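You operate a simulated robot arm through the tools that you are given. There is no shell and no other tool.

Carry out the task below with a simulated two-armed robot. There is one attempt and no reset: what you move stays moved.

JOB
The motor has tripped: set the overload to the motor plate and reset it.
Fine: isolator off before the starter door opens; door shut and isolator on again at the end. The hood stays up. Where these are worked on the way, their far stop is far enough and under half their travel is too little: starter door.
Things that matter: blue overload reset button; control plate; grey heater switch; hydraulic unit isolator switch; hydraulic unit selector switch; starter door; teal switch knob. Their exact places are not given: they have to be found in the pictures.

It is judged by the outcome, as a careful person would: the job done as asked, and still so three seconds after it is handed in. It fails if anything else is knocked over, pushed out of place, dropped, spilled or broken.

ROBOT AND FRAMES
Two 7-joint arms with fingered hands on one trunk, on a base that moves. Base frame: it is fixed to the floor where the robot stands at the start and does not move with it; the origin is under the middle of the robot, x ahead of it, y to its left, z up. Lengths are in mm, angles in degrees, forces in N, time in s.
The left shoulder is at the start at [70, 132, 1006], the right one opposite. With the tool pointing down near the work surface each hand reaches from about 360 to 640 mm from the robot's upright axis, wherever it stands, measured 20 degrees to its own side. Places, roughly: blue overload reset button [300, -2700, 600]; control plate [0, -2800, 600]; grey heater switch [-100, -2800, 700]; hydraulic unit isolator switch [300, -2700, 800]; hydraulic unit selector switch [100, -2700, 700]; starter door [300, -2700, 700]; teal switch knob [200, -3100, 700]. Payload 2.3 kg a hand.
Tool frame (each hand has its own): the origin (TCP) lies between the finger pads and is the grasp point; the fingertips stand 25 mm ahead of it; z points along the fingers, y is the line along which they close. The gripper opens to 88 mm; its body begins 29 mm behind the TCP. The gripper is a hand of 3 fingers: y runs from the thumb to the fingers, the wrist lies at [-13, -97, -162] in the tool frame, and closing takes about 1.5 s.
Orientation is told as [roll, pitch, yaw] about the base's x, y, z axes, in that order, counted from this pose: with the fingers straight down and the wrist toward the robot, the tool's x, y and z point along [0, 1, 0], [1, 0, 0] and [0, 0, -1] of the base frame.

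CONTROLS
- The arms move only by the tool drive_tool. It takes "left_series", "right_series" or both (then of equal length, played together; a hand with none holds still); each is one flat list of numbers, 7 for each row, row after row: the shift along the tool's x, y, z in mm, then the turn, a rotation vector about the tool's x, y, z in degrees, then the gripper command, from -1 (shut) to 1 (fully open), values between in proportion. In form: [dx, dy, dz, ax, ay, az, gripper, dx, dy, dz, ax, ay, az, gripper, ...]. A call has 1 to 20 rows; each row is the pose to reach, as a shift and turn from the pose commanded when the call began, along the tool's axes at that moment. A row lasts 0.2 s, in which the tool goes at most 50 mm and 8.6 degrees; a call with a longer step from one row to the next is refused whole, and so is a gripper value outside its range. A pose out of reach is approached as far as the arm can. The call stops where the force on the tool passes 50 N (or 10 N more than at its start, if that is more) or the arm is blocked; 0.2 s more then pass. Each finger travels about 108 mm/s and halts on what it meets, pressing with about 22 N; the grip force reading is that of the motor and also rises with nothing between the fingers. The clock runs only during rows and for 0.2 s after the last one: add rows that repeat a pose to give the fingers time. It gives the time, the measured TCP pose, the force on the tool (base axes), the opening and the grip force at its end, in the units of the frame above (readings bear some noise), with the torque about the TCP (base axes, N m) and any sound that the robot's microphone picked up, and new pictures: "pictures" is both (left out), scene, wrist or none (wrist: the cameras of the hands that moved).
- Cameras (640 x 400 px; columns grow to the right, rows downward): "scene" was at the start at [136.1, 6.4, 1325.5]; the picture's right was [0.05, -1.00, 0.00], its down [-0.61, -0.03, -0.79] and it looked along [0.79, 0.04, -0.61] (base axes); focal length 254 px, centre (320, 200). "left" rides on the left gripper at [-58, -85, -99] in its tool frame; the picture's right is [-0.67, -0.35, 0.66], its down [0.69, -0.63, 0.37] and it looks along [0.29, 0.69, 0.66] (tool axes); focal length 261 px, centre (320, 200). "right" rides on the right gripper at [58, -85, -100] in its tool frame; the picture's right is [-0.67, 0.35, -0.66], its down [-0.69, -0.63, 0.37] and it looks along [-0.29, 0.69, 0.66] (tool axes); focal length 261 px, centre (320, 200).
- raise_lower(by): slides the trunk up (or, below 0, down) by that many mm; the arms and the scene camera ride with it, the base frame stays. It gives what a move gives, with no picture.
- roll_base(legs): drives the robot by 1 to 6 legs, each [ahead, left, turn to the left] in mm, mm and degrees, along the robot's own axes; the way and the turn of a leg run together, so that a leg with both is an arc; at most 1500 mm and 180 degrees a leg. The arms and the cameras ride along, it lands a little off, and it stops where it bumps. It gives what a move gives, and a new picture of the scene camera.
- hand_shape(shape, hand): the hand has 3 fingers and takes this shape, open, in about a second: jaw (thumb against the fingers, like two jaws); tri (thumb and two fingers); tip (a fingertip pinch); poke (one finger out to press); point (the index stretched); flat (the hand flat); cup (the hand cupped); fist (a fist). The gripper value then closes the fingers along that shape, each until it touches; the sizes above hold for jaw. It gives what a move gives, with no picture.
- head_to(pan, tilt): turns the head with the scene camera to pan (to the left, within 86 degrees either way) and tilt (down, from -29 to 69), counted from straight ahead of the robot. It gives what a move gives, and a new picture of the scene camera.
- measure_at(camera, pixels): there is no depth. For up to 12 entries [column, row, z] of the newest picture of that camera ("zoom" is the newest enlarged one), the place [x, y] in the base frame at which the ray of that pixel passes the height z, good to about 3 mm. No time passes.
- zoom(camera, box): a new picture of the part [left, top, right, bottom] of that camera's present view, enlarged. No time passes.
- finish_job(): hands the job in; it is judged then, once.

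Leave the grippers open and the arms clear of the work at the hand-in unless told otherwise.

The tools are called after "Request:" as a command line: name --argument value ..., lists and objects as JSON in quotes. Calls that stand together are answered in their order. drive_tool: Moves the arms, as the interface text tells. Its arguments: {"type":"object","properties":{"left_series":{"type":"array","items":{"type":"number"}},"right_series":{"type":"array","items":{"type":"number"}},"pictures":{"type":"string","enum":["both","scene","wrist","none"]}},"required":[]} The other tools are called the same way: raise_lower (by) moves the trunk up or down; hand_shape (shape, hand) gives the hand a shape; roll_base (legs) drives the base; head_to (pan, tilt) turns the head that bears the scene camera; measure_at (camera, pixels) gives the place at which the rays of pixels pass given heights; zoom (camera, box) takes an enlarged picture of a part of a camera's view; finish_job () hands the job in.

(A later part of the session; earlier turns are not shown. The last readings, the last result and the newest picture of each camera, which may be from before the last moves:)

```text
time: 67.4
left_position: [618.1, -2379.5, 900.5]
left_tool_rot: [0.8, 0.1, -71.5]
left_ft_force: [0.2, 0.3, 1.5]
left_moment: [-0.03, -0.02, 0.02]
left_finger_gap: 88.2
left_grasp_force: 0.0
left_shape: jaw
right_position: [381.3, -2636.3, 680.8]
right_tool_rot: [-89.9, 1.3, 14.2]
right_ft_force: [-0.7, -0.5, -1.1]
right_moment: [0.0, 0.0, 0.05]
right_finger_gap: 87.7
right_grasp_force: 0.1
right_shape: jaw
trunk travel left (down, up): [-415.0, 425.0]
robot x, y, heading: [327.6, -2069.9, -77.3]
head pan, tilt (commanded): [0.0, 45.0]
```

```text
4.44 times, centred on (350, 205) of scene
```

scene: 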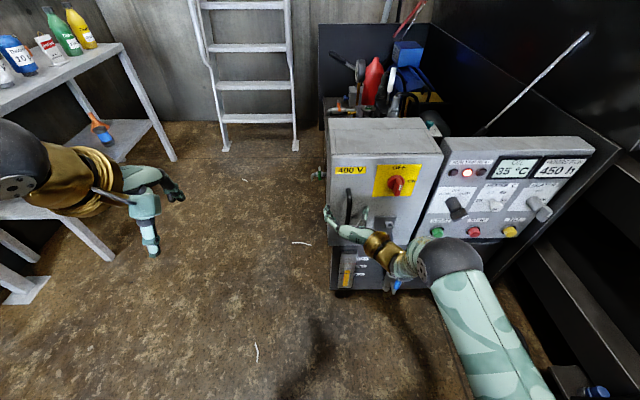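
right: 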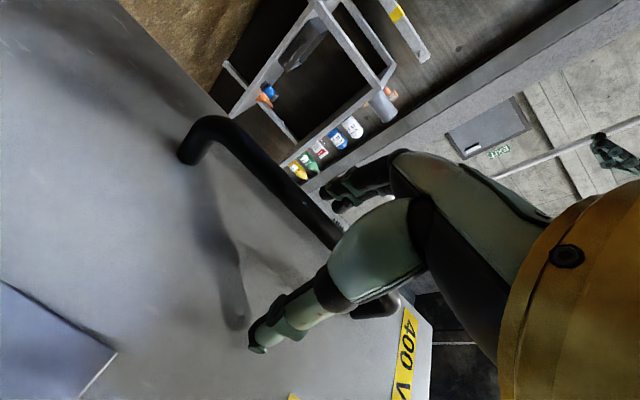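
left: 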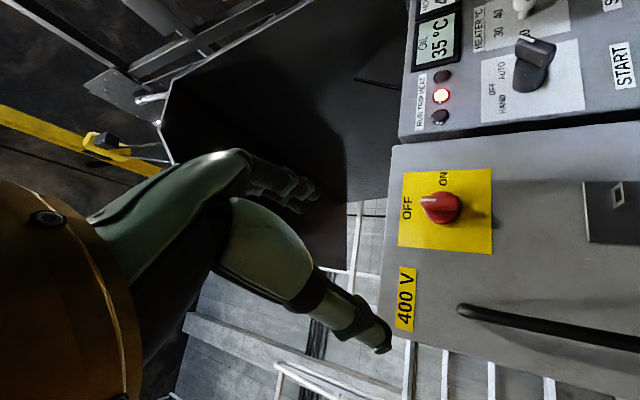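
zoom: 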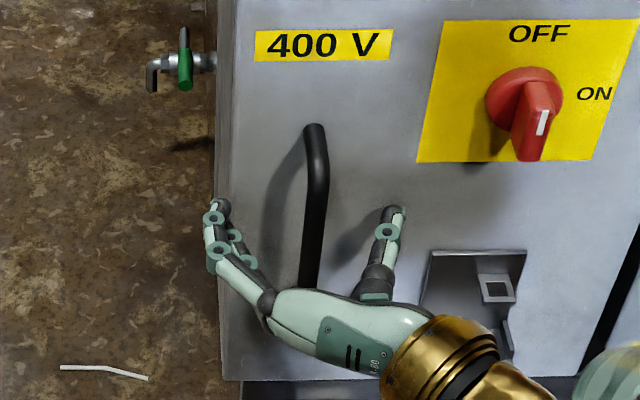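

Bar sits between thumb and fingers with no contact force. Closing the grip.

Request:
drive_tool --right_series '[0, 0, 0, 0, 0, 0, -1, 0, 0, 0, 0, 0, 0, -1, 0, 0, 0, 0, 0, 0, -1, 0, 0, 0, 0, 0, 0, -1, 0, 0, 0, 0, 0, 0, -1, 0, 0, 0, 0, 0, 0, -1, 0, 0, 0, 0, 0, 0, -1, 0, 0, 0, 0, 0, 0, -1]' --pictures "scene"

Request:
zoom --camera "scene" --box '[310, 160, 390, 250]'

```text
time: 69.2
left_position: [617.8, -2381.7, 901.4]
left_tool_rot: [0.8, 0.2, -71.5]
left_ft_force: [-0.4, -0.3, 0.0]
left_moment: [0.0, 0.0, -0.01]
left_finger_gap: 88.1
left_grasp_force: 0.1
left_shape: jaw
right_position: [380.7, -2636.9, 680.4]
right_tool_rot: [-90.0, 1.2, 14.2]
right_ft_force: [-1.9, -3.5, -0.1]
right_moment: [0.04, 0.0, 0.04]
right_finger_gap: 0.1
right_grasp_force: 22.4
right_shape: jaw
trunk travel left (down, up): [-415.0, 425.0]
robot x, y, heading: [322.8, -2070.6, -77.3]
head pan, tilt (commanded): [0.0, 45.0]
```

scene: 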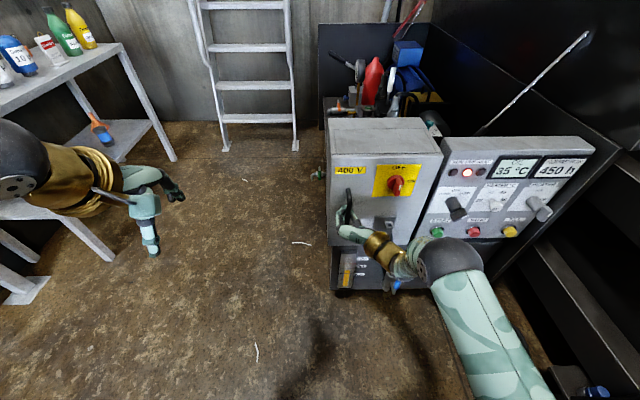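

```text
4.44 times, centred on (350, 205) of scene
```

zoom: 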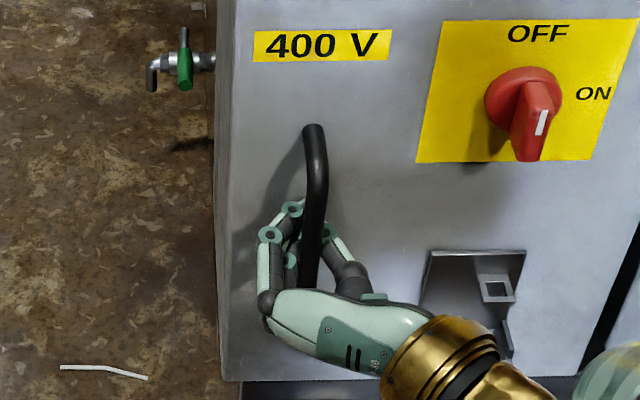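

Fingers have curled around the bar (hooked). Pull the door along an arc about its right-hand hinge, 32° first, yawing the hand with it.

Request:
drive_tool --right_series '[0, -3.2, -14.5, -4, 0, 0, -1, 0, -6.9, -28.8, -8, 0, 0, -1, 0, -12, -42.8, -12, 0, 0, -1, 0, -17.7, -56.4, -16, 0, 0, -1, 0, -24.7, -69.6, -20, 0, 0, -1, 0, -32.3, -82.2, -24, 0, 0, -1, 0, -41, -94.3, -28, 0, 0, -1, 0, -50.2, -105.7, -32, 0, 0, -1]' --pictures "both"

```text
time: 71.0
left_position: [618.2, -2381.9, 901.6]
left_tool_rot: [0.9, 0.2, -71.5]
left_ft_force: [0.6, 0.3, 0.3]
left_moment: [0.01, 0.01, -0.02]
left_finger_gap: 87.9
left_grasp_force: 0.1
left_shape: jaw
right_position: [305.4, -2545.6, 681.4]
right_tool_rot: [-89.3, 0.9, 46.3]
right_ft_force: [-3.5, -5.4, -3.0]
right_moment: [0.0, -0.03, 0.05]
right_finger_gap: 0.0
right_grasp_force: 22.1
right_shape: jaw
trunk travel left (down, up): [-415.0, 425.0]
robot x, y, heading: [323.1, -2070.6, -77.3]
head pan, tilt (commanded): [0.0, 45.0]
```

scene: 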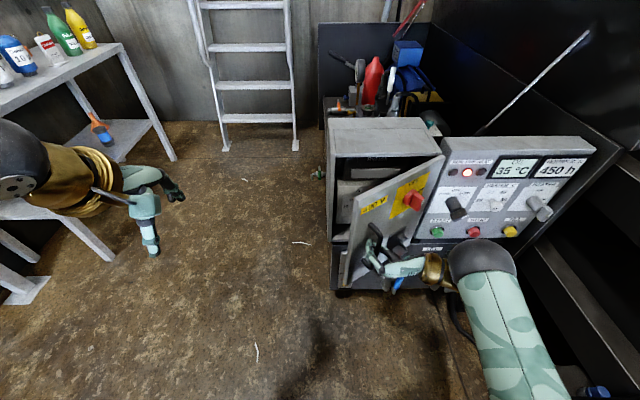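
right: 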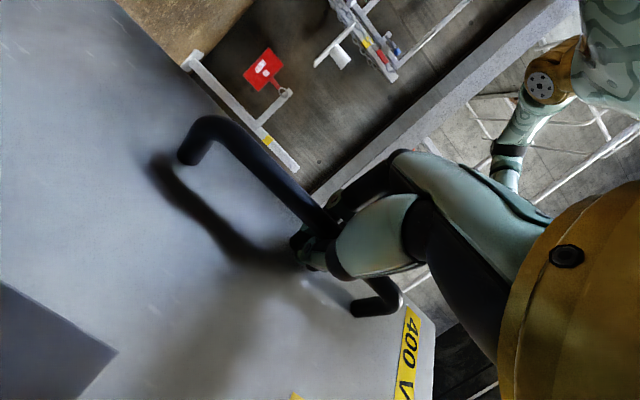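

Door opens smoothly with low force (~32°). Pull on another 20°.

Request:
drive_tool --right_series '[0, -3.2, -14.5, -4, 0, 0, -1, 0, -6.9, -28.8, -8, 0, 0, -1, 0, -12, -42.8, -12, 0, 0, -1, 0, -17.7, -56.4, -16, 0, 0, -1, 0, -24.7, -69.6, -19, 0, 0, -1]' --pictures "both"

```text
time: 72.2
left_position: [617.9, -2381.2, 901.8]
left_tool_rot: [0.9, 0.3, -71.5]
left_ft_force: [0.2, -0.6, 0.6]
left_moment: [-0.02, 0.02, -0.02]
left_finger_gap: 88.2
left_grasp_force: 0.0
left_shape: jaw
right_position: [238.9, -2515.3, 682.7]
right_tool_rot: [-89.0, 0.6, 65.2]
right_ft_force: [-2.2, -4.5, -4.2]
right_moment: [0.02, -0.06, 0.03]
right_finger_gap: 0.0
right_grasp_force: 21.8
right_shape: jaw
trunk travel left (down, up): [-415.0, 425.0]
robot x, y, heading: [327.3, -2071.1, -77.3]
head pan, tilt (commanded): [0.0, 45.0]
```

scene: 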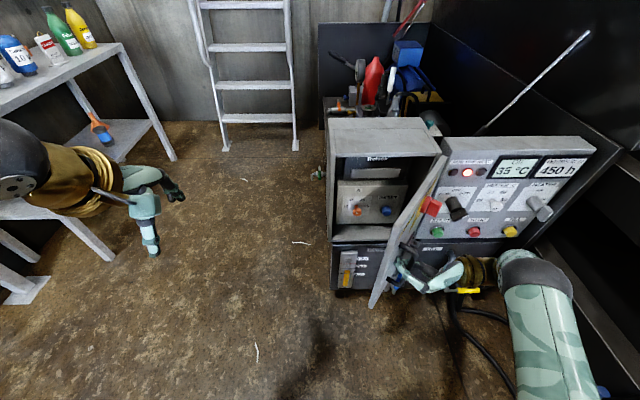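
right: 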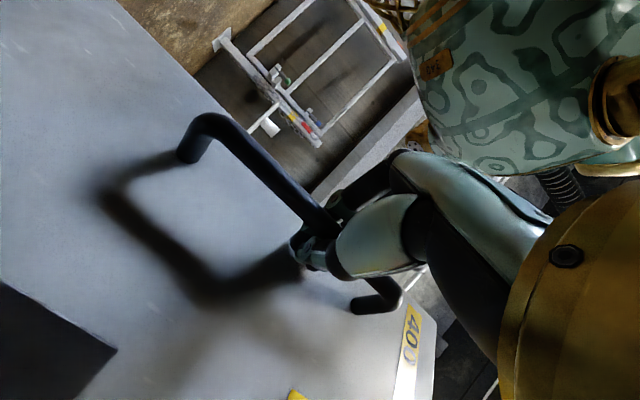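

Door ~51° open; inside I see an orange dial and a blue button. Zoom in.

Request:
zoom --camera "scene" --box '[325, 145, 425, 255]'

Request:
zoom --camera "scene" --box '[340, 180, 410, 225]'

```text
3.64 times, centred on (375, 200) of scene
```

zoom: 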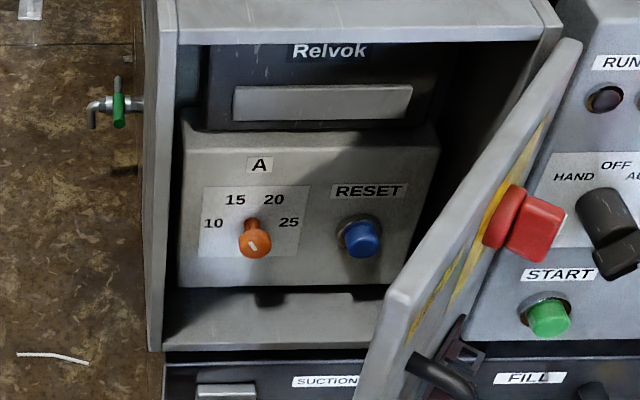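

```text
8.89 times, centred on (375, 202) of scene
```

zoom: 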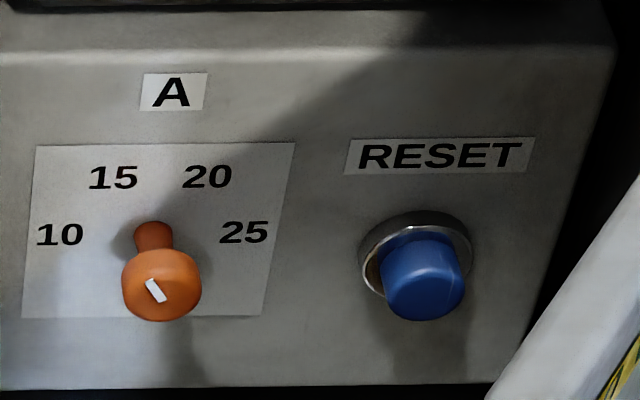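

The overload dial (10-15-20-25 A) points at 15; it must go to 25. Blue RESET is beside it. Now release the handle and back the hand away from the door.

Request:
drive_tool --right_series '[0, 0, 0, 0, 0, 0, 1, 0, 0, 0, 0, 0, 0, 1, 0, 0, 0, 0, 0, 0, 1, 0, 0, 0, 0, 0, 0, 1, 0, 0, 0, 0, 0, 0, 1, 0, 0, 0, 0, 0, 0, 1, 0, 0, -25, 0, 0, 0, 1, 0, 0, -50, 0, 0, 0, 1, 0, 0, -75, 0, 0, 0, 1]' --pictures "both"

```text
time: 74.2
left_position: [618.1, -2379.5, 901.6]
left_tool_rot: [0.7, 0.1, -71.5]
left_ft_force: [-0.5, -0.2, 0.3]
left_moment: [0.03, -0.03, 0.04]
left_finger_gap: 87.9
left_grasp_force: 0.0
left_shape: jaw
right_position: [171.5, -2482.3, 685.0]
right_tool_rot: [-89.2, 0.9, 65.2]
right_ft_force: [-0.8, 0.3, 0.5]
right_moment: [-0.01, 0.0, -0.03]
right_finger_gap: 87.7
right_grasp_force: 0.0
right_shape: jaw
trunk travel left (down, up): [-415.0, 425.0]
robot x, y, heading: [328.0, -2069.0, -77.0]
head pan, tilt (commanded): [0.0, 45.0]
```

scene: 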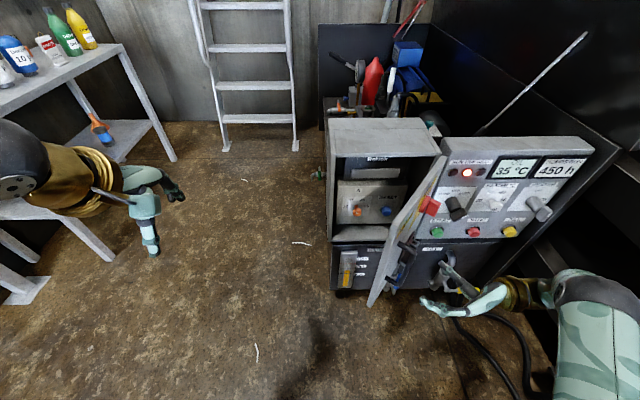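
right: 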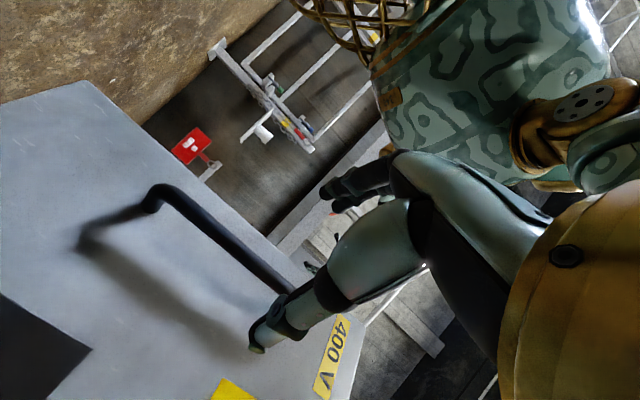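

Door holds at ~51°. I'll back the base 150 mm and 60 mm left to get the hand around the door's free edge.

Request:
roll_base --legs '[[-150, 0, 0], [0, 60, 0]]'

Request:
drive_tool --right_series '[0, 1.5, 18, 8.5, 0, 0, 1, 0, 3, 37, 17, 0, 0, 1, 0, 4.5, 55, 25.5, 0, 0, 1, 0, 6, 74, 34, 0, 0, 1, 0, 7.5, 92, 42.5, 0, 0, 1, 0, 9, 111, 51, 0, 0, 1]' --pictures "scene"

```text
time: 76.2
left_position: [642.7, -2221.8, 901.1]
left_tool_rot: [0.8, 0.2, -71.5]
left_ft_force: [0.2, 0.6, -0.2]
left_moment: [-0.02, 0.0, -0.03]
left_finger_gap: 88.1
left_grasp_force: 0.1
left_shape: jaw
right_position: [195.0, -2323.8, 686.1]
right_tool_rot: [-89.0, 0.7, 65.1]
right_ft_force: [-0.5, -0.2, -0.5]
right_moment: [0.02, 0.0, 0.01]
right_finger_gap: 87.7
right_grasp_force: 0.0
right_shape: jaw
trunk travel left (down, up): [-415.0, 425.0]
robot x, y, heading: [350.8, -1914.7, -77.0]
head pan, tilt (commanded): [0.0, 45.0]
```

scene: 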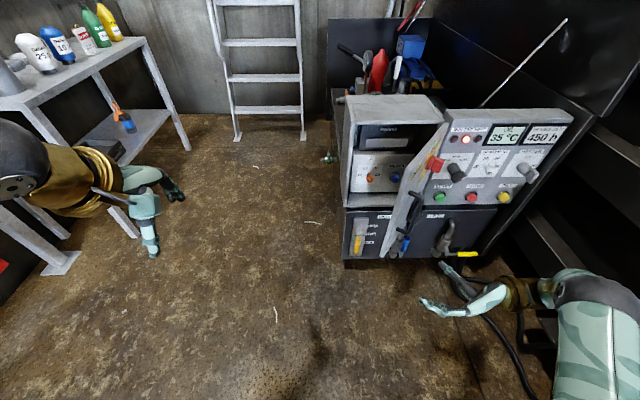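

```text
time: 77.6
left_position: [644.2, -2222.0, 901.4]
left_tool_rot: [0.8, 0.2, -71.5]
left_ft_force: [-0.2, 0.1, -0.6]
left_moment: [-0.02, 0.02, 0.0]
left_finger_gap: 88.0
left_grasp_force: 0.1
left_shape: jaw
right_position: [300.4, -2362.1, 682.5]
right_tool_rot: [-90.0, 1.3, 13.9]
right_ft_force: [1.2, -0.3, -0.6]
right_moment: [-0.02, 0.0, 0.04]
right_finger_gap: 87.5
right_grasp_force: 0.2
right_shape: jaw
trunk travel left (down, up): [-415.0, 425.0]
robot x, y, heading: [354.3, -1910.4, -77.3]
head pan, tilt (commanded): [0.0, 45.0]
```

scene: 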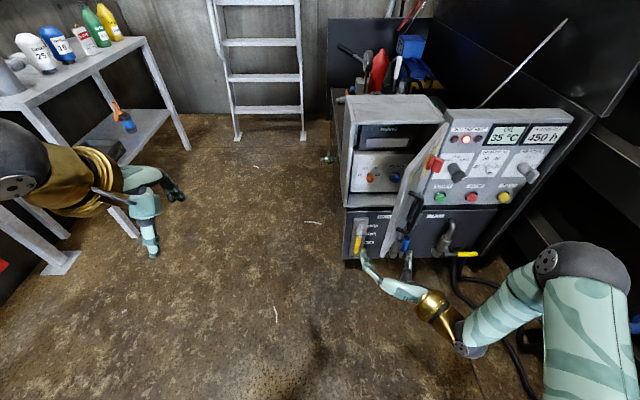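

Now roll the right hand back to thumb-down and shift left of the door edge.

Request:
drive_tool --right_series '[-4, 5, 2, 0, 0, 8.2, 1, -8, 10, 4, 0, 0, 16.4, 1, -12, 14, 6, 0, 0, 24.6, 1, -16, 19, 8, 0, 0, 32.8, 1, -20, 24, 10, 0, 0, 41, 1, -24, 29, 12, 0, 0, 49.2, 1, -27, 33, 14, 0, 0, 57.4, 1, -30, 38, 16, 0, 0, 65.6, 1, -33, 42, 18, 0, 0, 73.8, 1, -36, 46, 20, 0, 0, 82, 1, -37, 50, 23, 0, 0, 90, 1]' --pictures "scene"

```text
time: 80.0
left_position: [643.0, -2222.6, 901.6]
left_tool_rot: [0.8, 0.3, -71.6]
left_ft_force: [0.6, 0.3, 0.4]
left_moment: [-0.01, 0.03, 0.02]
left_finger_gap: 88.0
left_grasp_force: 0.1
left_shape: jaw
right_position: [354.8, -2373.6, 718.6]
right_tool_rot: [-89.2, -88.9, 13.2]
right_ft_force: [0.1, 1.2, 0.3]
right_moment: [0.01, -0.02, -0.01]
right_finger_gap: 87.7
right_grasp_force: 0.1
right_shape: jaw
trunk travel left (down, up): [-415.0, 425.0]
robot x, y, heading: [349.6, -1910.0, -77.4]
head pan, tilt (commanded): [0.0, 45.0]
```

scene: 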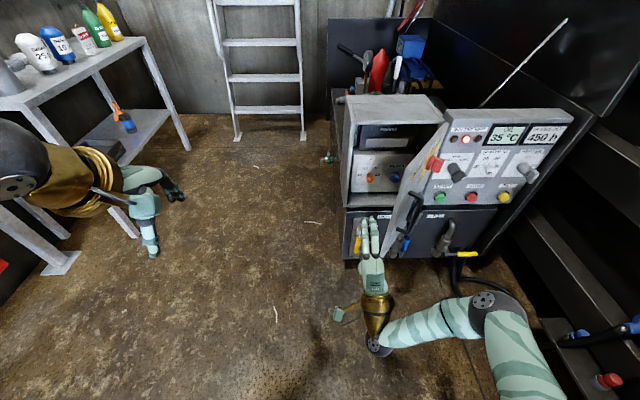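

Hand is left of the door's free edge, pointing forward. Drive 60 mm forward, then extend the closed hand inside the door's edge.

Request:
roll_base --legs '[[60, 0, 0]]'

Request:
drive_tool --right_series '[0, 5, 0, 0, 0, 0, 0, 0, 10, 15, 0, 0, 0, -0.5, 0, 20, 30, 0, 0, 0, -1, 0, 30, 45, 0, 0, 0, -1, 0, 40, 60, 0, 0, 0, -1, 0, 40, 60, 0, 0, 0, -1, 0, 40, 60, 0, 0, 0, -1]' --pictures "both"

```text
time: 81.0
left_position: [655.8, -2280.1, 902.2]
left_tool_rot: [0.8, 0.1, -71.6]
left_ft_force: [0.3, -0.5, 0.8]
left_moment: [0.0, -0.01, 0.0]
left_finger_gap: 87.8
left_grasp_force: 0.0
left_shape: jaw
right_position: [367.6, -2431.4, 719.2]
right_tool_rot: [-88.3, -88.8, 12.3]
right_ft_force: [0.1, -1.1, 0.9]
right_moment: [0.01, 0.05, -0.02]
right_finger_gap: 87.9
right_grasp_force: 0.1
right_shape: jaw
trunk travel left (down, up): [-415.0, 425.0]
robot x, y, heading: [363.4, -1969.2, -77.5]
head pan, tilt (commanded): [0.0, 45.0]
```

scene: 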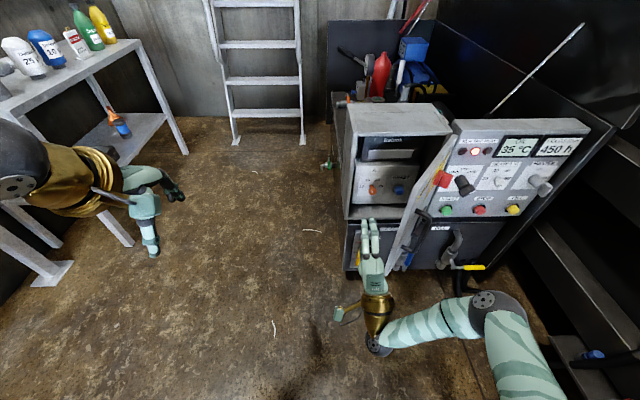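

```text
time: 82.5
left_position: [655.4, -2280.3, 900.9]
left_tool_rot: [0.8, 0.2, -71.6]
left_ft_force: [-0.1, 0.8, 0.0]
left_moment: [-0.01, -0.03, -0.01]
left_finger_gap: 87.9
left_grasp_force: 0.0
left_shape: jaw
right_position: [385.3, -2488.8, 759.1]
right_tool_rot: [-89.6, -88.9, 13.8]
right_ft_force: [0.1, 0.4, -0.1]
right_moment: [0.01, 0.01, -0.05]
right_finger_gap: 0.2
right_grasp_force: 22.2
right_shape: jaw
trunk travel left (down, up): [-415.0, 425.0]
robot x, y, heading: [365.0, -1972.9, -77.1]
head pan, tilt (commanded): [0.0, 45.0]
```

scene: 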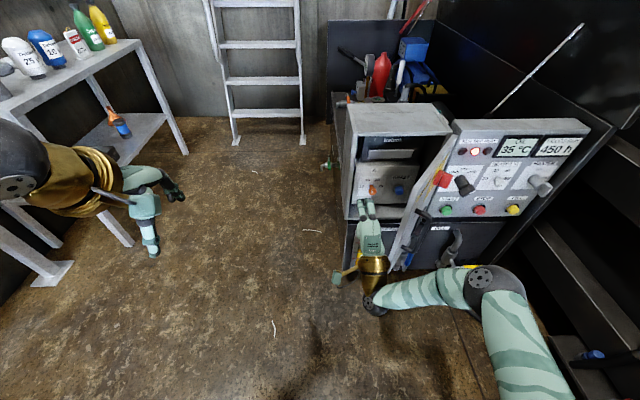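
right: 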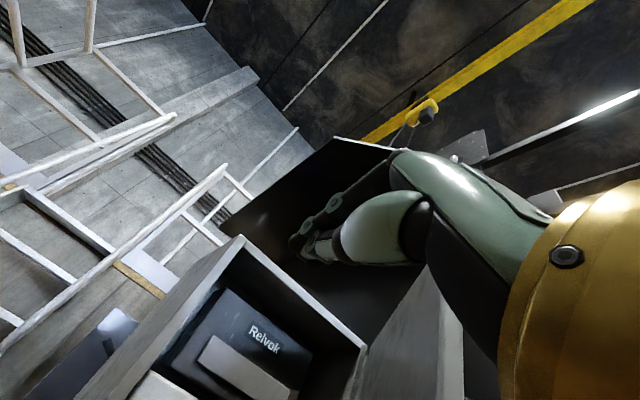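

Hand is inside the door edge. Now push right (about 245 mm) with the closed hand to swing the door further open.

Request:
drive_tool --right_series '[0, 0, 15, 0, 0, 0, -1, 0, 0, 30, 0, 0, 0, -1, -18, 0, 30, 0, 0, 0, -1, -36, 0, 30, 0, 0, 0, -1, -54, 0, 30, 0, 0, 0, -1, -72, 0, 30, 0, 0, 0, -1, -88, 0, 30, 0, 0, 0, -1, -104, 0, 30, 0, 0, 0, -1, -120, 0, 30, 0, 0, 0, -1, -136, 0, 30, 0, 0, 0, -1, -152, 0, 30, 0, 0, 0, -1, -168, 0, 30, 0, 0, 0, -1, -184, 0, 30, 0, 0, 0, -1, -200, 0, 30, 0, 0, 0, -1, -215, 0, 30, 0, 0, 0, -1, -230, 0, 30, 0, 0, 0, -1, -245, 0, 30, 0, 0, 0, -1]' --pictures "both"

```text
time: 84.2
left_position: [660.1, -2272.7, 903.6]
left_tool_rot: [0.4, -0.2, -71.4]
left_ft_force: [0.3, 0.2, 0.1]
left_moment: [-0.01, 0.01, 0.03]
left_finger_gap: 88.1
left_grasp_force: 0.1
left_shape: jaw
right_position: [315.2, -2531.0, 761.1]
right_tool_rot: [-87.7, -88.5, 13.0]
right_ft_force: [11.4, 24.8, -2.3]
right_moment: [-0.63, 0.11, -1.16]
right_finger_gap: 0.2
right_grasp_force: 21.4
right_shape: jaw
trunk travel left (down, up): [-415.0, 425.0]
robot x, y, heading: [361.1, -1969.4, -77.2]
head pan, tilt (commanded): [0.0, 45.0]
stopped in row 8 (right hand): the force on the tool passed its limit at 61 N (the readings are from after the stop); the commanded pose is now the measured one
```

scene: 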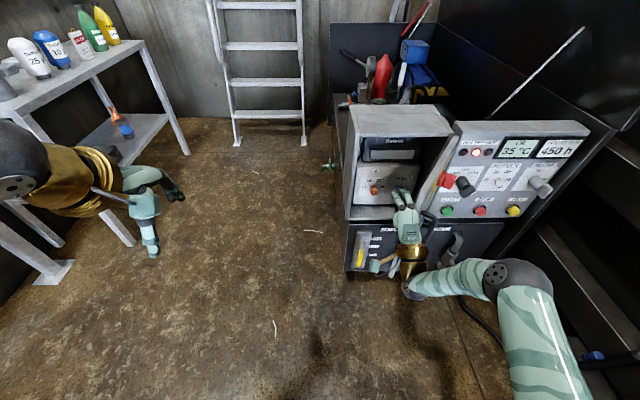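
right: 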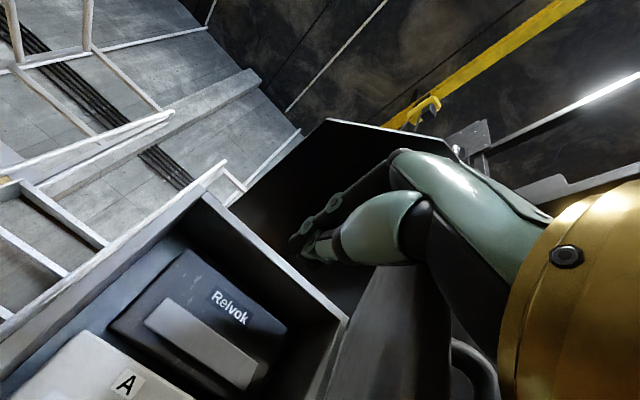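

Contact force stopped the push (reading points along the door toward its hinge: the door's edge is jammed against the palm). Let me look closer before re-positioning.

Request:
zoom --camera "scene" --box '[350, 120, 480, 290]'

```text
2.35 times, centred on (415, 205) of scene
```

zoom: 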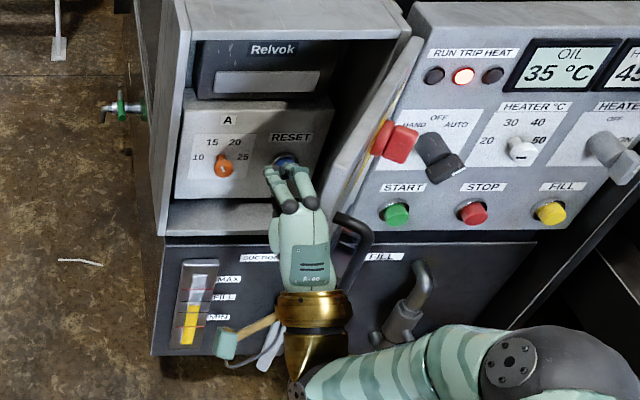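

The door edge is against the palm/handle. I'll move the hand left off it, then go deeper and angle the hand parallel to the door so it presses flat on the inner face.

Request:
drive_tool --right_series '[20, 0, 0, 0, 0, 0, -1, 40, 0, 0, 0, 0, 0, -1, 60, 0, 0, 0, 0, 0, -1]' --pictures "none"

Request:
roll_base --legs '[[60, 0, 0]]'

Request:
zoom --camera "scene" --box '[330, 120, 480, 310]'

```text
time: 85.0
left_position: [656.7, -2279.5, 901.1]
left_tool_rot: [0.8, 0.2, -71.6]
left_ft_force: [-0.4, 0.3, -0.8]
left_moment: [0.02, 0.0, -0.03]
left_finger_gap: 87.9
left_grasp_force: 0.1
left_shape: jaw
right_position: [366.8, -2522.5, 756.4]
right_tool_rot: [-72.3, -88.5, -2.8]
right_ft_force: [-0.6, -0.4, 0.3]
right_moment: [0.01, -0.01, 0.02]
right_finger_gap: 0.0
right_grasp_force: 21.6
right_shape: jaw
trunk travel left (down, up): [-415.0, 425.0]
robot x, y, heading: [368.6, -1970.7, -77.1]
head pan, tilt (commanded): [0.0, 45.0]
```

```text
time: 86.0
left_position: [670.5, -2337.6, 902.1]
left_tool_rot: [0.7, 0.2, -71.5]
left_ft_force: [-0.4, -0.1, 0.3]
left_moment: [0.05, -0.03, -0.02]
left_finger_gap: 88.0
left_grasp_force: 0.0
left_shape: jaw
right_position: [380.4, -2581.0, 758.0]
right_tool_rot: [-72.0, -88.6, -3.1]
right_ft_force: [-0.6, 0.4, -0.6]
right_moment: [0.03, -0.01, 0.0]
right_finger_gap: 0.0
right_grasp_force: 21.5
right_shape: jaw
trunk travel left (down, up): [-415.0, 425.0]
robot x, y, heading: [375.8, -2027.5, -77.0]
head pan, tilt (commanded): [0.0, 45.0]
```

scene: 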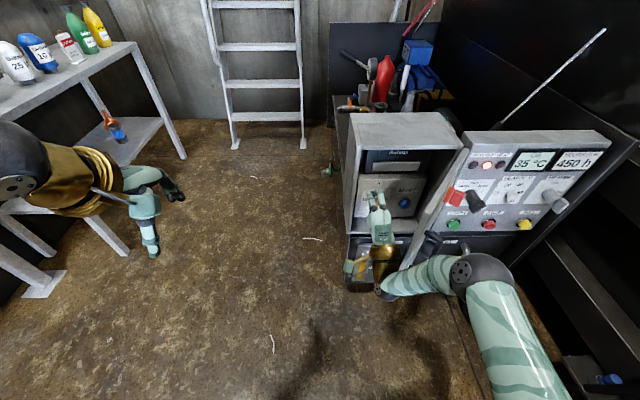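

```text
2.11 times, centred on (405, 215) of scene
```

zoom: 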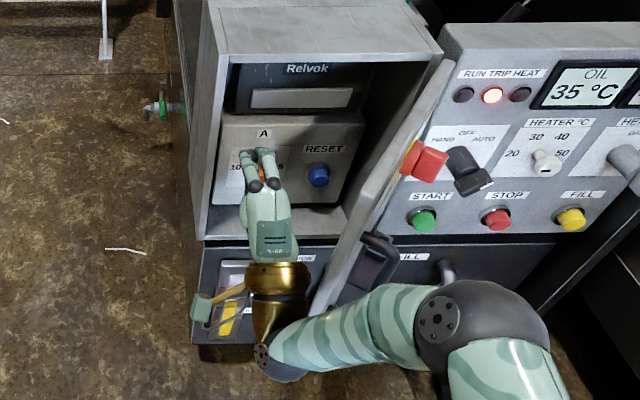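

Hand is now deeper. Yaw the hand 35° clockwise (parallel to the door) and move toward the door's inner face.

Request:
drive_tool --right_series '[0, 0, 0, 0, -7, 0, -1, 0, 0, 0, 0, -14, 0, -1, 0, 0, 0, 0, -21, 0, -1, 0, 0, 0, 0, -28, 0, -1, 0, 0, 0, 0, -35, 0, -1, -12, 0, -10, 0, -35, 0, -1, -24, 0, -20, 0, -35, 0, -1, -36, 0, -29, 0, -35, 0, -1]' --pictures "both"

Request:
zoom --camera "scene" --box '[330, 120, 480, 310]'

```text
time: 87.8
left_position: [669.7, -2338.3, 901.9]
left_tool_rot: [0.7, 0.1, -71.5]
left_ft_force: [0.6, -1.0, 0.3]
left_moment: [-0.02, -0.03, -0.01]
left_finger_gap: 88.2
left_grasp_force: 0.0
left_shape: jaw
right_position: [338.0, -2562.1, 759.2]
right_tool_rot: [-111.5, -88.6, 1.4]
right_ft_force: [1.1, 0.1, 0.3]
right_moment: [-0.03, 0.02, 0.01]
right_finger_gap: 0.0
right_grasp_force: 22.3
right_shape: jaw
trunk travel left (down, up): [-415.0, 425.0]
robot x, y, heading: [381.3, -2028.6, -76.9]
head pan, tilt (commanded): [0.0, 45.0]
```

scene: 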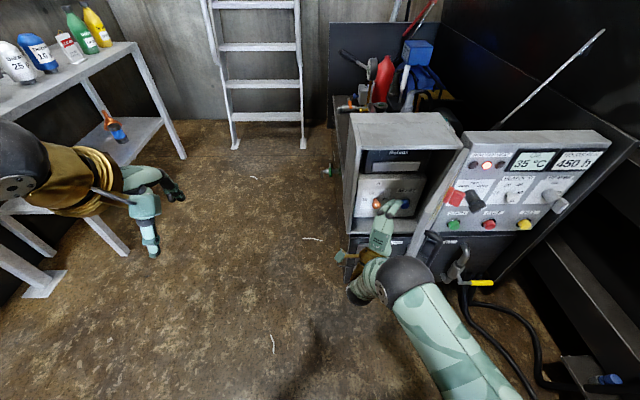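
right: 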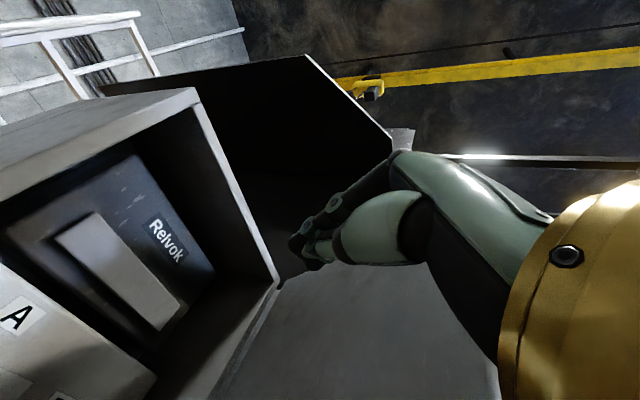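

```text
2.11 times, centred on (405, 215) of scene
```

zoom: 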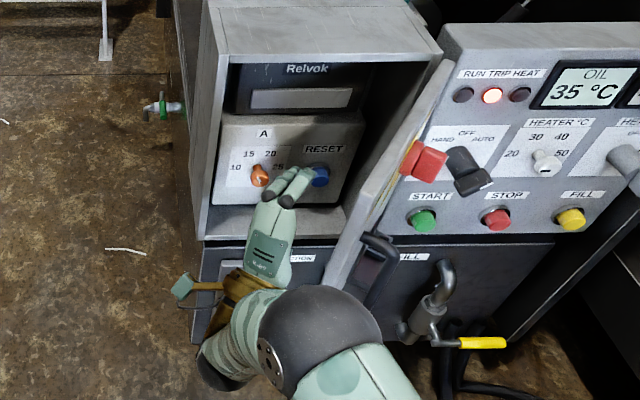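

The hand lies flat along the inside of the door. Now sweep it rightward about the hinge (rotating with the door) by 60°.

Request:
drive_tool --right_series '[-10.7, 0, -4.3, 0, 3, 0, -1, -21.7, 0, -8.1, 0, 6, 0, -1, -32.8, 0, -11.3, 0, 9, 0, -1, -44, 0, -13.8, 0, 12, 0, -1, -55.4, 0, -15.8, 0, 15, 0, -1, -66.9, 0, -17.3, 0, 18, 0, -1, -78.4, 0, -18.1, 0, 21, 0, -1, -90, 0, -18.2, 0, 24, 0, -1, -101.5, 0, -17.8, 0, 27, 0, -1, -113, 0, -16.8, 0, 30, 0, -1, -124.5, 0, -15.2, 0, 33, 0, -1, -135.8, 0, -13, 0, 36, 0, -1, -147, 0, -10.2, 0, 39, 0, -1, -158.1, 0, -6.8, 0, 42, 0, -1, -168.9, 0, -2.9, 0, 45, 0, -1, -179.6, 0, 1.7, 0, 48, 0, -1, -190, 0, 6.8, 0, 51, 0, -1, -200, 0, 12.4, 0, 54, 0, -1, -209.8, 0, 18.5, 0, 57, 0, -1, -219.3, 0, 25.1, 0, 60, 0, -1]' --pictures "both"

```text
time: 92.0
left_position: [670.0, -2336.8, 901.5]
left_tool_rot: [0.8, 0.1, -71.5]
left_ft_force: [0.4, -0.9, 0.8]
left_moment: [0.02, -0.03, 0.0]
left_finger_gap: 87.9
left_grasp_force: 0.1
left_shape: jaw
right_position: [122.6, -2509.4, 763.3]
right_tool_rot: [-47.5, -88.5, -2.7]
right_ft_force: [0.4, -0.2, 0.1]
right_moment: [0.02, 0.0, -0.03]
right_finger_gap: 0.0
right_grasp_force: 22.5
right_shape: jaw
right hand out of reach, approached as far as the arm can: row 3, 4, 5, 6, 7, 8, 9, 10, 11, 12
trunk travel left (down, up): [-415.0, 425.0]
robot x, y, heading: [378.3, -2026.0, -77.1]
head pan, tilt (commanded): [0.0, 45.0]
```

scene: 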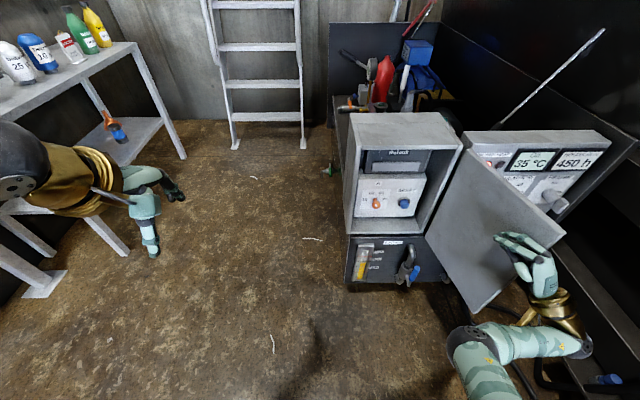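
right: 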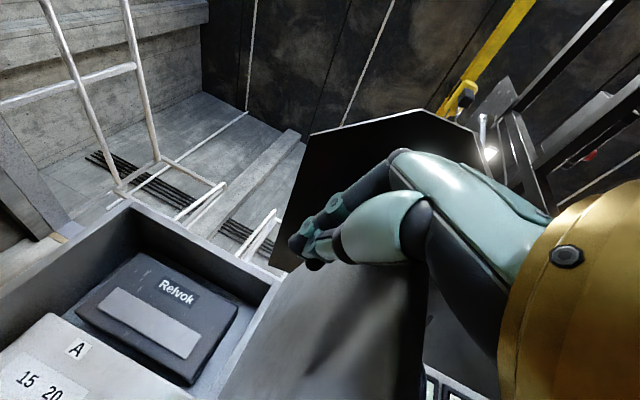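

The door is now wide open (well over 90°). Next, look at dial and reset button closely.

Request:
zoom --camera "scene" --box '[345, 165, 440, 230]'

Request:
measure_at --camera "zoom" --pixels '[[320, 200, 650], [320, 200, 700]]'

```text
6.15 times, centred on (392, 198) of scene
```

zoom: 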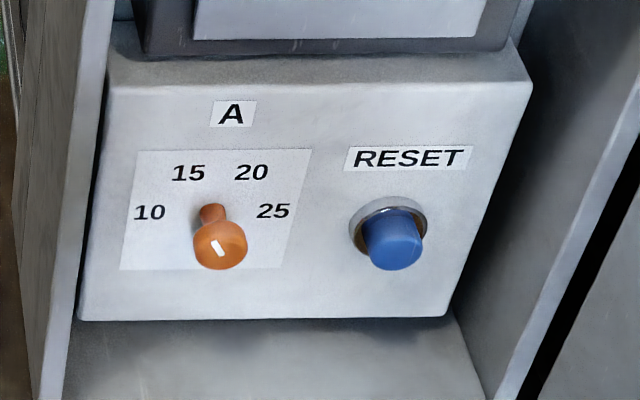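

```text
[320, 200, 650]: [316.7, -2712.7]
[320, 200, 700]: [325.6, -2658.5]
```

Request:
measure_at --camera "zoom" --pixels '[[220, 247, 600], [220, 247, 700], [212, 214, 600], [212, 214, 700], [393, 246, 600], [393, 246, 700], [388, 222, 600], [388, 222, 700], [312, 150, 600], [312, 150, 700], [120, 270, 600], [120, 270, 700]]'

Request:
measure_at --camera "zoom" --pixels '[[108, 85, 600], [108, 85, 800], [530, 83, 600], [530, 83, 800], [447, 316, 500], [447, 316, 700], [80, 320, 500], [80, 320, 700]]'

```text
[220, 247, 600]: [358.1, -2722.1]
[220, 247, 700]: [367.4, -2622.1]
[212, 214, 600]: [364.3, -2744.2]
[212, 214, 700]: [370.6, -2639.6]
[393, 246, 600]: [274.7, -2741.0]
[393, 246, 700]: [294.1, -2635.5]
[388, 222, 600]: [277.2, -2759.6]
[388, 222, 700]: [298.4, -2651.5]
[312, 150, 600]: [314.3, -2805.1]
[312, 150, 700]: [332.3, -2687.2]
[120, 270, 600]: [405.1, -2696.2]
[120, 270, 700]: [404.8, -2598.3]
```

```text
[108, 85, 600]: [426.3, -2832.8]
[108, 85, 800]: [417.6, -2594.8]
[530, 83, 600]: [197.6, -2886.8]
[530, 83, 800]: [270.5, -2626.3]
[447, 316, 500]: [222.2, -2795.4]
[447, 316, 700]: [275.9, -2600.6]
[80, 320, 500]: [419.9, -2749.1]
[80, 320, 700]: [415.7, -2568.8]
```

Now move the right hand left, off the door, back to straight-ahead in front of the box.

Request:
drive_tool --right_series '[28, 0, 18, 0, -5, 0, -1, 56, 0, 36, 0, -10, 0, -1, 84, 0, 54, 0, -15, 0, -1, 112, 0, 72, 0, -21, 0, 0, 140, 0, 90, 0, -27, 0, 0]' --pictures "none"

Request:
raise_lower --by -190

Request:
head_to --pan -12 --tilt 38

```text
time: 93.2
left_position: [671.3, -2336.7, 901.7]
left_tool_rot: [0.7, 0.2, -71.4]
left_ft_force: [0.0, -0.3, -1.8]
left_moment: [-0.01, 0.01, -0.03]
left_finger_gap: 88.1
left_grasp_force: 0.0
left_shape: jaw
right_position: [281.6, -2549.0, 756.9]
right_tool_rot: [-75.5, -88.5, -1.6]
right_ft_force: [0.3, -1.1, -0.8]
right_moment: [0.04, 0.0, -0.05]
right_finger_gap: 43.7
right_grasp_force: 0.1
right_shape: jaw
right hand out of reach, approached as far as the arm can: row 3, 4, 5
trunk travel left (down, up): [-415.0, 425.0]
robot x, y, heading: [376.7, -2027.6, -77.2]
head pan, tilt (commanded): [0.0, 45.0]
```

```text
time: 95.3
left_position: [670.0, -2337.6, 711.2]
left_tool_rot: [0.8, 0.2, -71.5]
left_ft_force: [-0.2, -0.4, -0.7]
left_moment: [0.04, 0.0, 0.02]
left_finger_gap: 88.1
left_grasp_force: 0.0
left_shape: jaw
right_position: [280.3, -2548.5, 566.4]
right_tool_rot: [-75.2, -88.5, -2.0]
right_ft_force: [0.5, 0.1, 0.3]
right_moment: [-0.03, 0.01, 0.0]
right_finger_gap: 43.6
right_grasp_force: 0.1
right_shape: jaw
trunk travel left (down, up): [-225.0, 615.0]
robot x, y, heading: [376.3, -2027.3, -76.9]
head pan, tilt (commanded): [0.0, 45.0]
```

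```text
time: 96.0
left_position: [670.0, -2337.1, 712.6]
left_tool_rot: [0.9, 0.3, -71.5]
left_ft_force: [-0.2, 0.1, -0.1]
left_moment: [0.01, 0.01, 0.04]
left_finger_gap: 88.1
left_grasp_force: 0.0
left_shape: jaw
right_position: [279.6, -2549.3, 565.4]
right_tool_rot: [-75.0, -88.7, -2.2]
right_ft_force: [0.1, -0.5, -0.2]
right_moment: [0.02, -0.01, 0.0]
right_finger_gap: 43.6
right_grasp_force: 0.1
right_shape: jaw
trunk travel left (down, up): [-225.0, 615.0]
robot x, y, heading: [378.2, -2030.5, -77.1]
head pan, tilt (commanded): [-12.0, 38.0]
```

scene: 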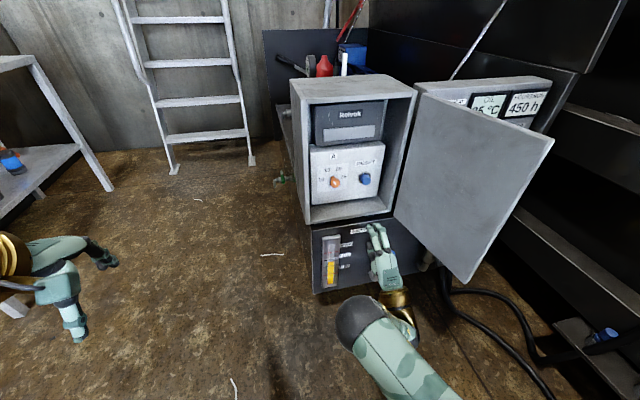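

Request:
zoom --camera "scene" --box '[300, 140, 400, 205]'

```text
6.15 times, centred on (350, 172) of scene
```

zoom: 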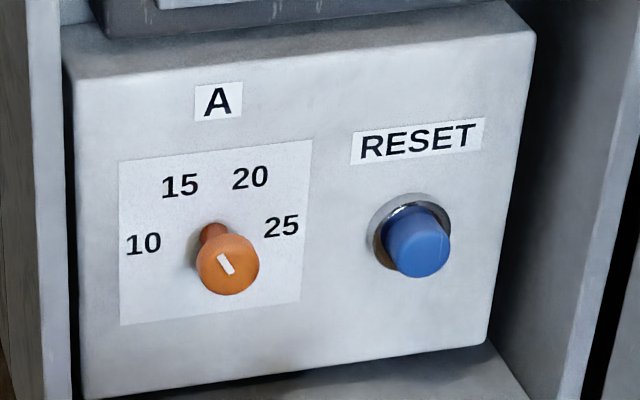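

Request:
measure_at --camera "zoom" --pixels '[[227, 264, 600], [227, 264, 700], [213, 232, 600], [213, 232, 700], [417, 250, 600], [417, 250, 700], [411, 233, 600], [411, 233, 700], [312, 140, 600], [312, 140, 700], [120, 325, 600], [120, 325, 700]]'

Request:
measure_at --camera "zoom" --pixels '[[77, 83, 600], [77, 83, 800], [535, 34, 600], [535, 34, 800], [488, 342, 500], [488, 342, 700], [85, 398, 500], [85, 398, 700]]'

```text
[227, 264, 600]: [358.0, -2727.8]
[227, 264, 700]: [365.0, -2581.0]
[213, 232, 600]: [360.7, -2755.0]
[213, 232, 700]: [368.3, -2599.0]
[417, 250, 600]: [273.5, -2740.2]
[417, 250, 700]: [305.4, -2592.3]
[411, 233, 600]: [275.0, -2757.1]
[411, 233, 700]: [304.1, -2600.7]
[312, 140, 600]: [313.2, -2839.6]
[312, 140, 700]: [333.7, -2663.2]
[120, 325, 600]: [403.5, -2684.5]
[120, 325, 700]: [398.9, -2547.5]
```

```text
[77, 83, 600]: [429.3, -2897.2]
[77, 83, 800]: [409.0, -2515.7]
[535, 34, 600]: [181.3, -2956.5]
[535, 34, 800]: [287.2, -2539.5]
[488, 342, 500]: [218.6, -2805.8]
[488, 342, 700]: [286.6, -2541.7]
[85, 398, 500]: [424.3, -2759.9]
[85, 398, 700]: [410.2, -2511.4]
```

Triangulated: dial cap centre ≈(359,-2710,612), cap front ~28 mm off the panel; reset button front ≈(273.5,-2742,598). I roll the right hand −90° while moving in line with the dial, half-open.

Request:
drive_tool --right_series '[4, 4, 1, 0, 0, -8.2, 0, 8, 8, 2, 0, 0, -16.4, 0, 12, 12, 3, 0, 0, -24.6, 0, 16, 17, 4, 0, 0, -32.8, 0, 20, 21, 5, 0, 0, -41, 0, 24, 25, 6, 0, 0, -49.2, 0, 28, 29, 7, 0, 0, -57.4, 0, 31, 34, 8, 0, 0, -65.6, 0, 34, 38, 9, 0, 0, -73.8, 0, 38, 42, 10, 0, 0, -82, 0, 41, 46, 10, 0, 0, -90, 0]' --pictures "scene"

```text
time: 98.4
left_position: [670.8, -2337.0, 712.4]
left_tool_rot: [0.8, 0.2, -71.6]
left_ft_force: [0.0, -0.3, -0.1]
left_moment: [0.0, 0.03, -0.02]
left_finger_gap: 88.0
left_grasp_force: 0.0
left_shape: jaw
right_position: [323.7, -2548.8, 611.9]
right_tool_rot: [-89.6, 1.5, 12.9]
right_ft_force: [-0.2, -0.1, 0.2]
right_moment: [0.0, -0.01, 0.0]
right_finger_gap: 44.2
right_grasp_force: 0.0
right_shape: jaw
right hand out of reach, approached as far as the arm can: row 1, 2, 3, 4, 5, 6
trunk travel left (down, up): [-225.0, 615.0]
robot x, y, heading: [373.8, -2029.9, -76.8]
head pan, tilt (commanded): [-12.0, 38.0]
```

scene: 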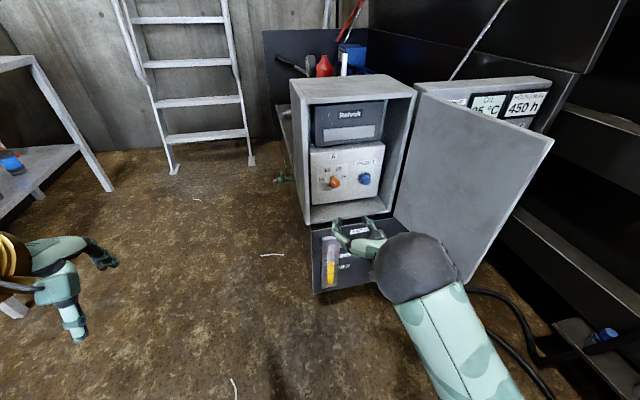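

Hand lines up with the dial (165 mm short). Drive the base 80 mm forward.

Request:
roll_base --legs '[[80, 0, 0]]'

Request:
zoom --camera "scene" --box '[290, 140, 420, 270]'

```text
time: 99.5
left_position: [688.9, -2414.9, 710.8]
left_tool_rot: [0.8, 0.3, -71.5]
left_ft_force: [0.1, 0.1, -1.2]
left_moment: [0.03, -0.02, 0.0]
left_finger_gap: 88.0
left_grasp_force: 0.1
left_shape: jaw
right_position: [341.4, -2628.4, 610.2]
right_tool_rot: [-89.5, 1.4, 12.9]
right_ft_force: [0.0, 1.1, 0.4]
right_moment: [0.01, 0.01, 0.02]
right_finger_gap: 43.8
right_grasp_force: 0.1
right_shape: jaw
trunk travel left (down, up): [-225.0, 615.0]
robot x, y, heading: [397.4, -2105.3, -77.4]
head pan, tilt (commanded): [-12.0, 38.0]
```

scene: 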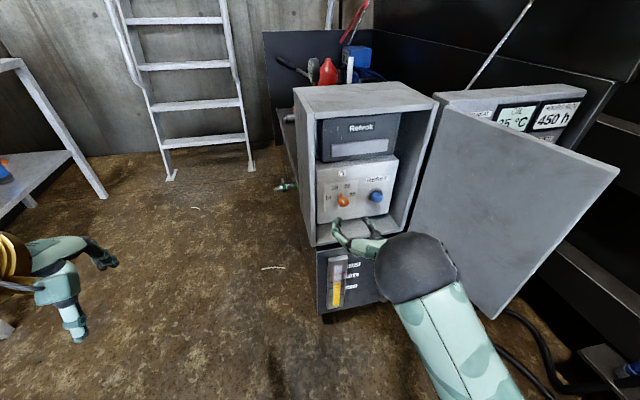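

```text
3.08 times, centred on (355, 205) of scene
```

zoom: 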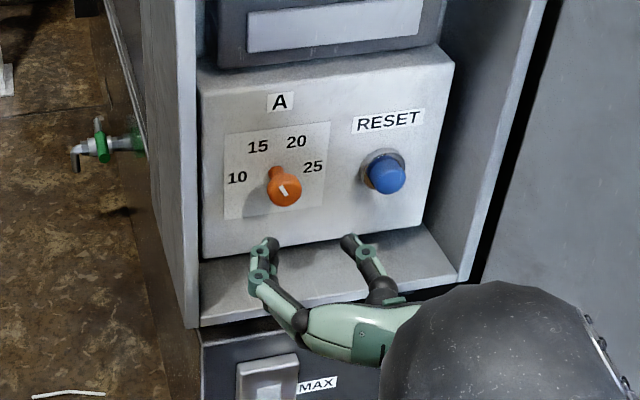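

Request:
measure_at --camera "zoom" --pixels '[[285, 189, 600], [285, 189, 620], [386, 178, 590], [386, 178, 610], [275, 172, 600], [275, 172, 620], [267, 240, 610], [350, 240, 610], [237, 177, 612], [257, 147, 640], [297, 141, 640], [313, 167, 612]]'

```text
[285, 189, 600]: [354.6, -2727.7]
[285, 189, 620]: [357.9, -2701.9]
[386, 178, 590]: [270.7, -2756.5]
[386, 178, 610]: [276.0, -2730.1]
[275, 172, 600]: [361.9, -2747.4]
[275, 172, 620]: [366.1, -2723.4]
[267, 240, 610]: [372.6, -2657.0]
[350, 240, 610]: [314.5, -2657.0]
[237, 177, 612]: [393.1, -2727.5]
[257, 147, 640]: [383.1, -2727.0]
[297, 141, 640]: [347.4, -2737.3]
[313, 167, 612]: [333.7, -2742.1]
```

Advance 77 mm so the fingertips flank the orange cap.

Request:
drive_tool --right_series '[-2, -1, 20, 0, 0, 0, 0, -2, -1, 40, 0, 0, 0, 0, -2, -1, 60, 0, 0, 0, 0, -2, -1, 77, 0, 0, 0, 0]' --pictures "both"

Request:
zoom --camera "scene" --box '[310, 160, 410, 230]'

Request:
zoom --camera "right" --box '[150, 150, 390, 350]'

```text
time: 100.5
left_position: [687.9, -2415.5, 711.7]
left_tool_rot: [0.7, 0.2, -71.5]
left_ft_force: [0.0, 0.6, -0.7]
left_moment: [-0.01, -0.01, -0.03]
left_finger_gap: 88.2
left_grasp_force: 0.0
left_shape: jaw
right_position: [357.9, -2703.8, 612.8]
right_tool_rot: [-89.7, 1.5, 12.9]
right_ft_force: [-0.8, -0.3, 0.6]
right_moment: [-0.01, -0.03, -0.01]
right_finger_gap: 43.9
right_grasp_force: 0.1
right_shape: jaw
trunk travel left (down, up): [-225.0, 615.0]
robot x, y, heading: [395.2, -2103.0, -76.9]
head pan, tilt (commanded): [-12.0, 38.0]
```

scene: 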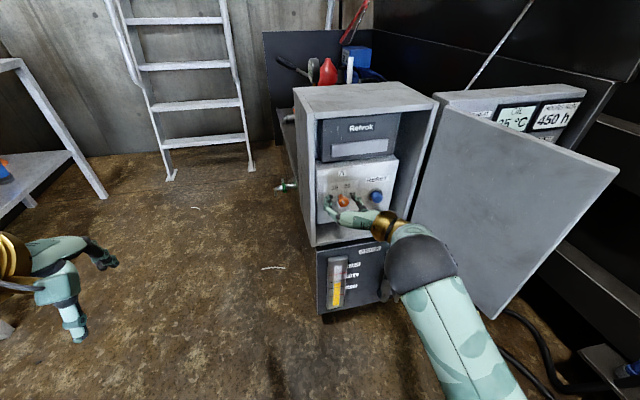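
right: 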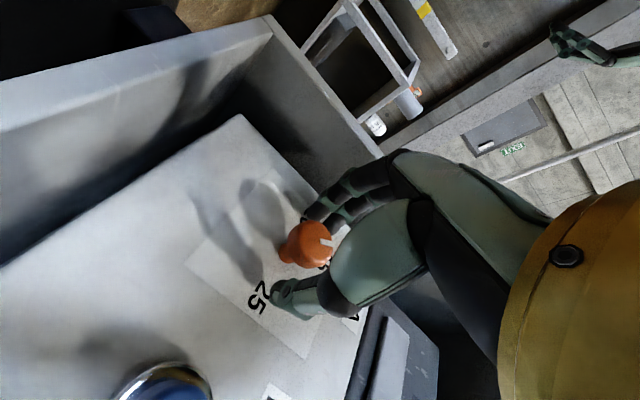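

```text
5.71 times, centred on (360, 195) of scene
```

zoom: 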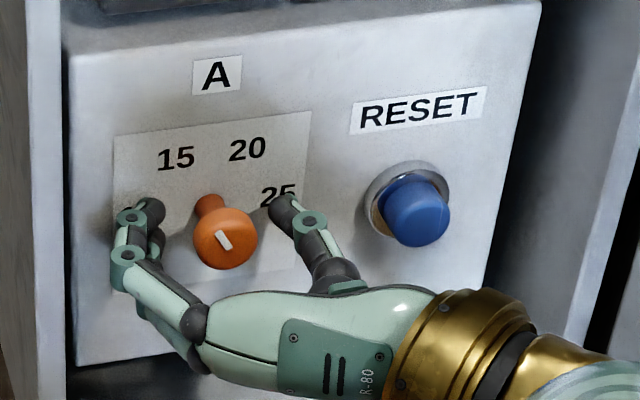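

```text
2.00 times, centred on (270, 250) of right
```

zoom: 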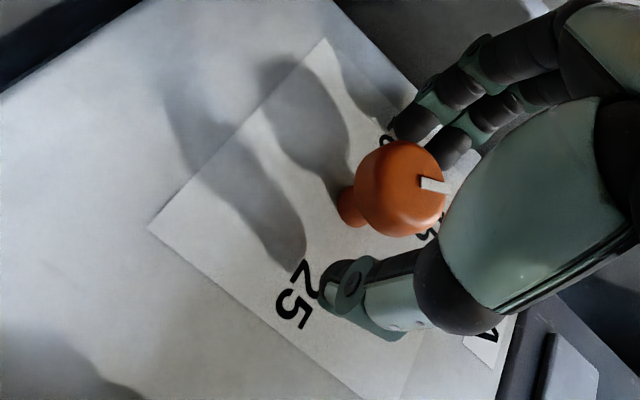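

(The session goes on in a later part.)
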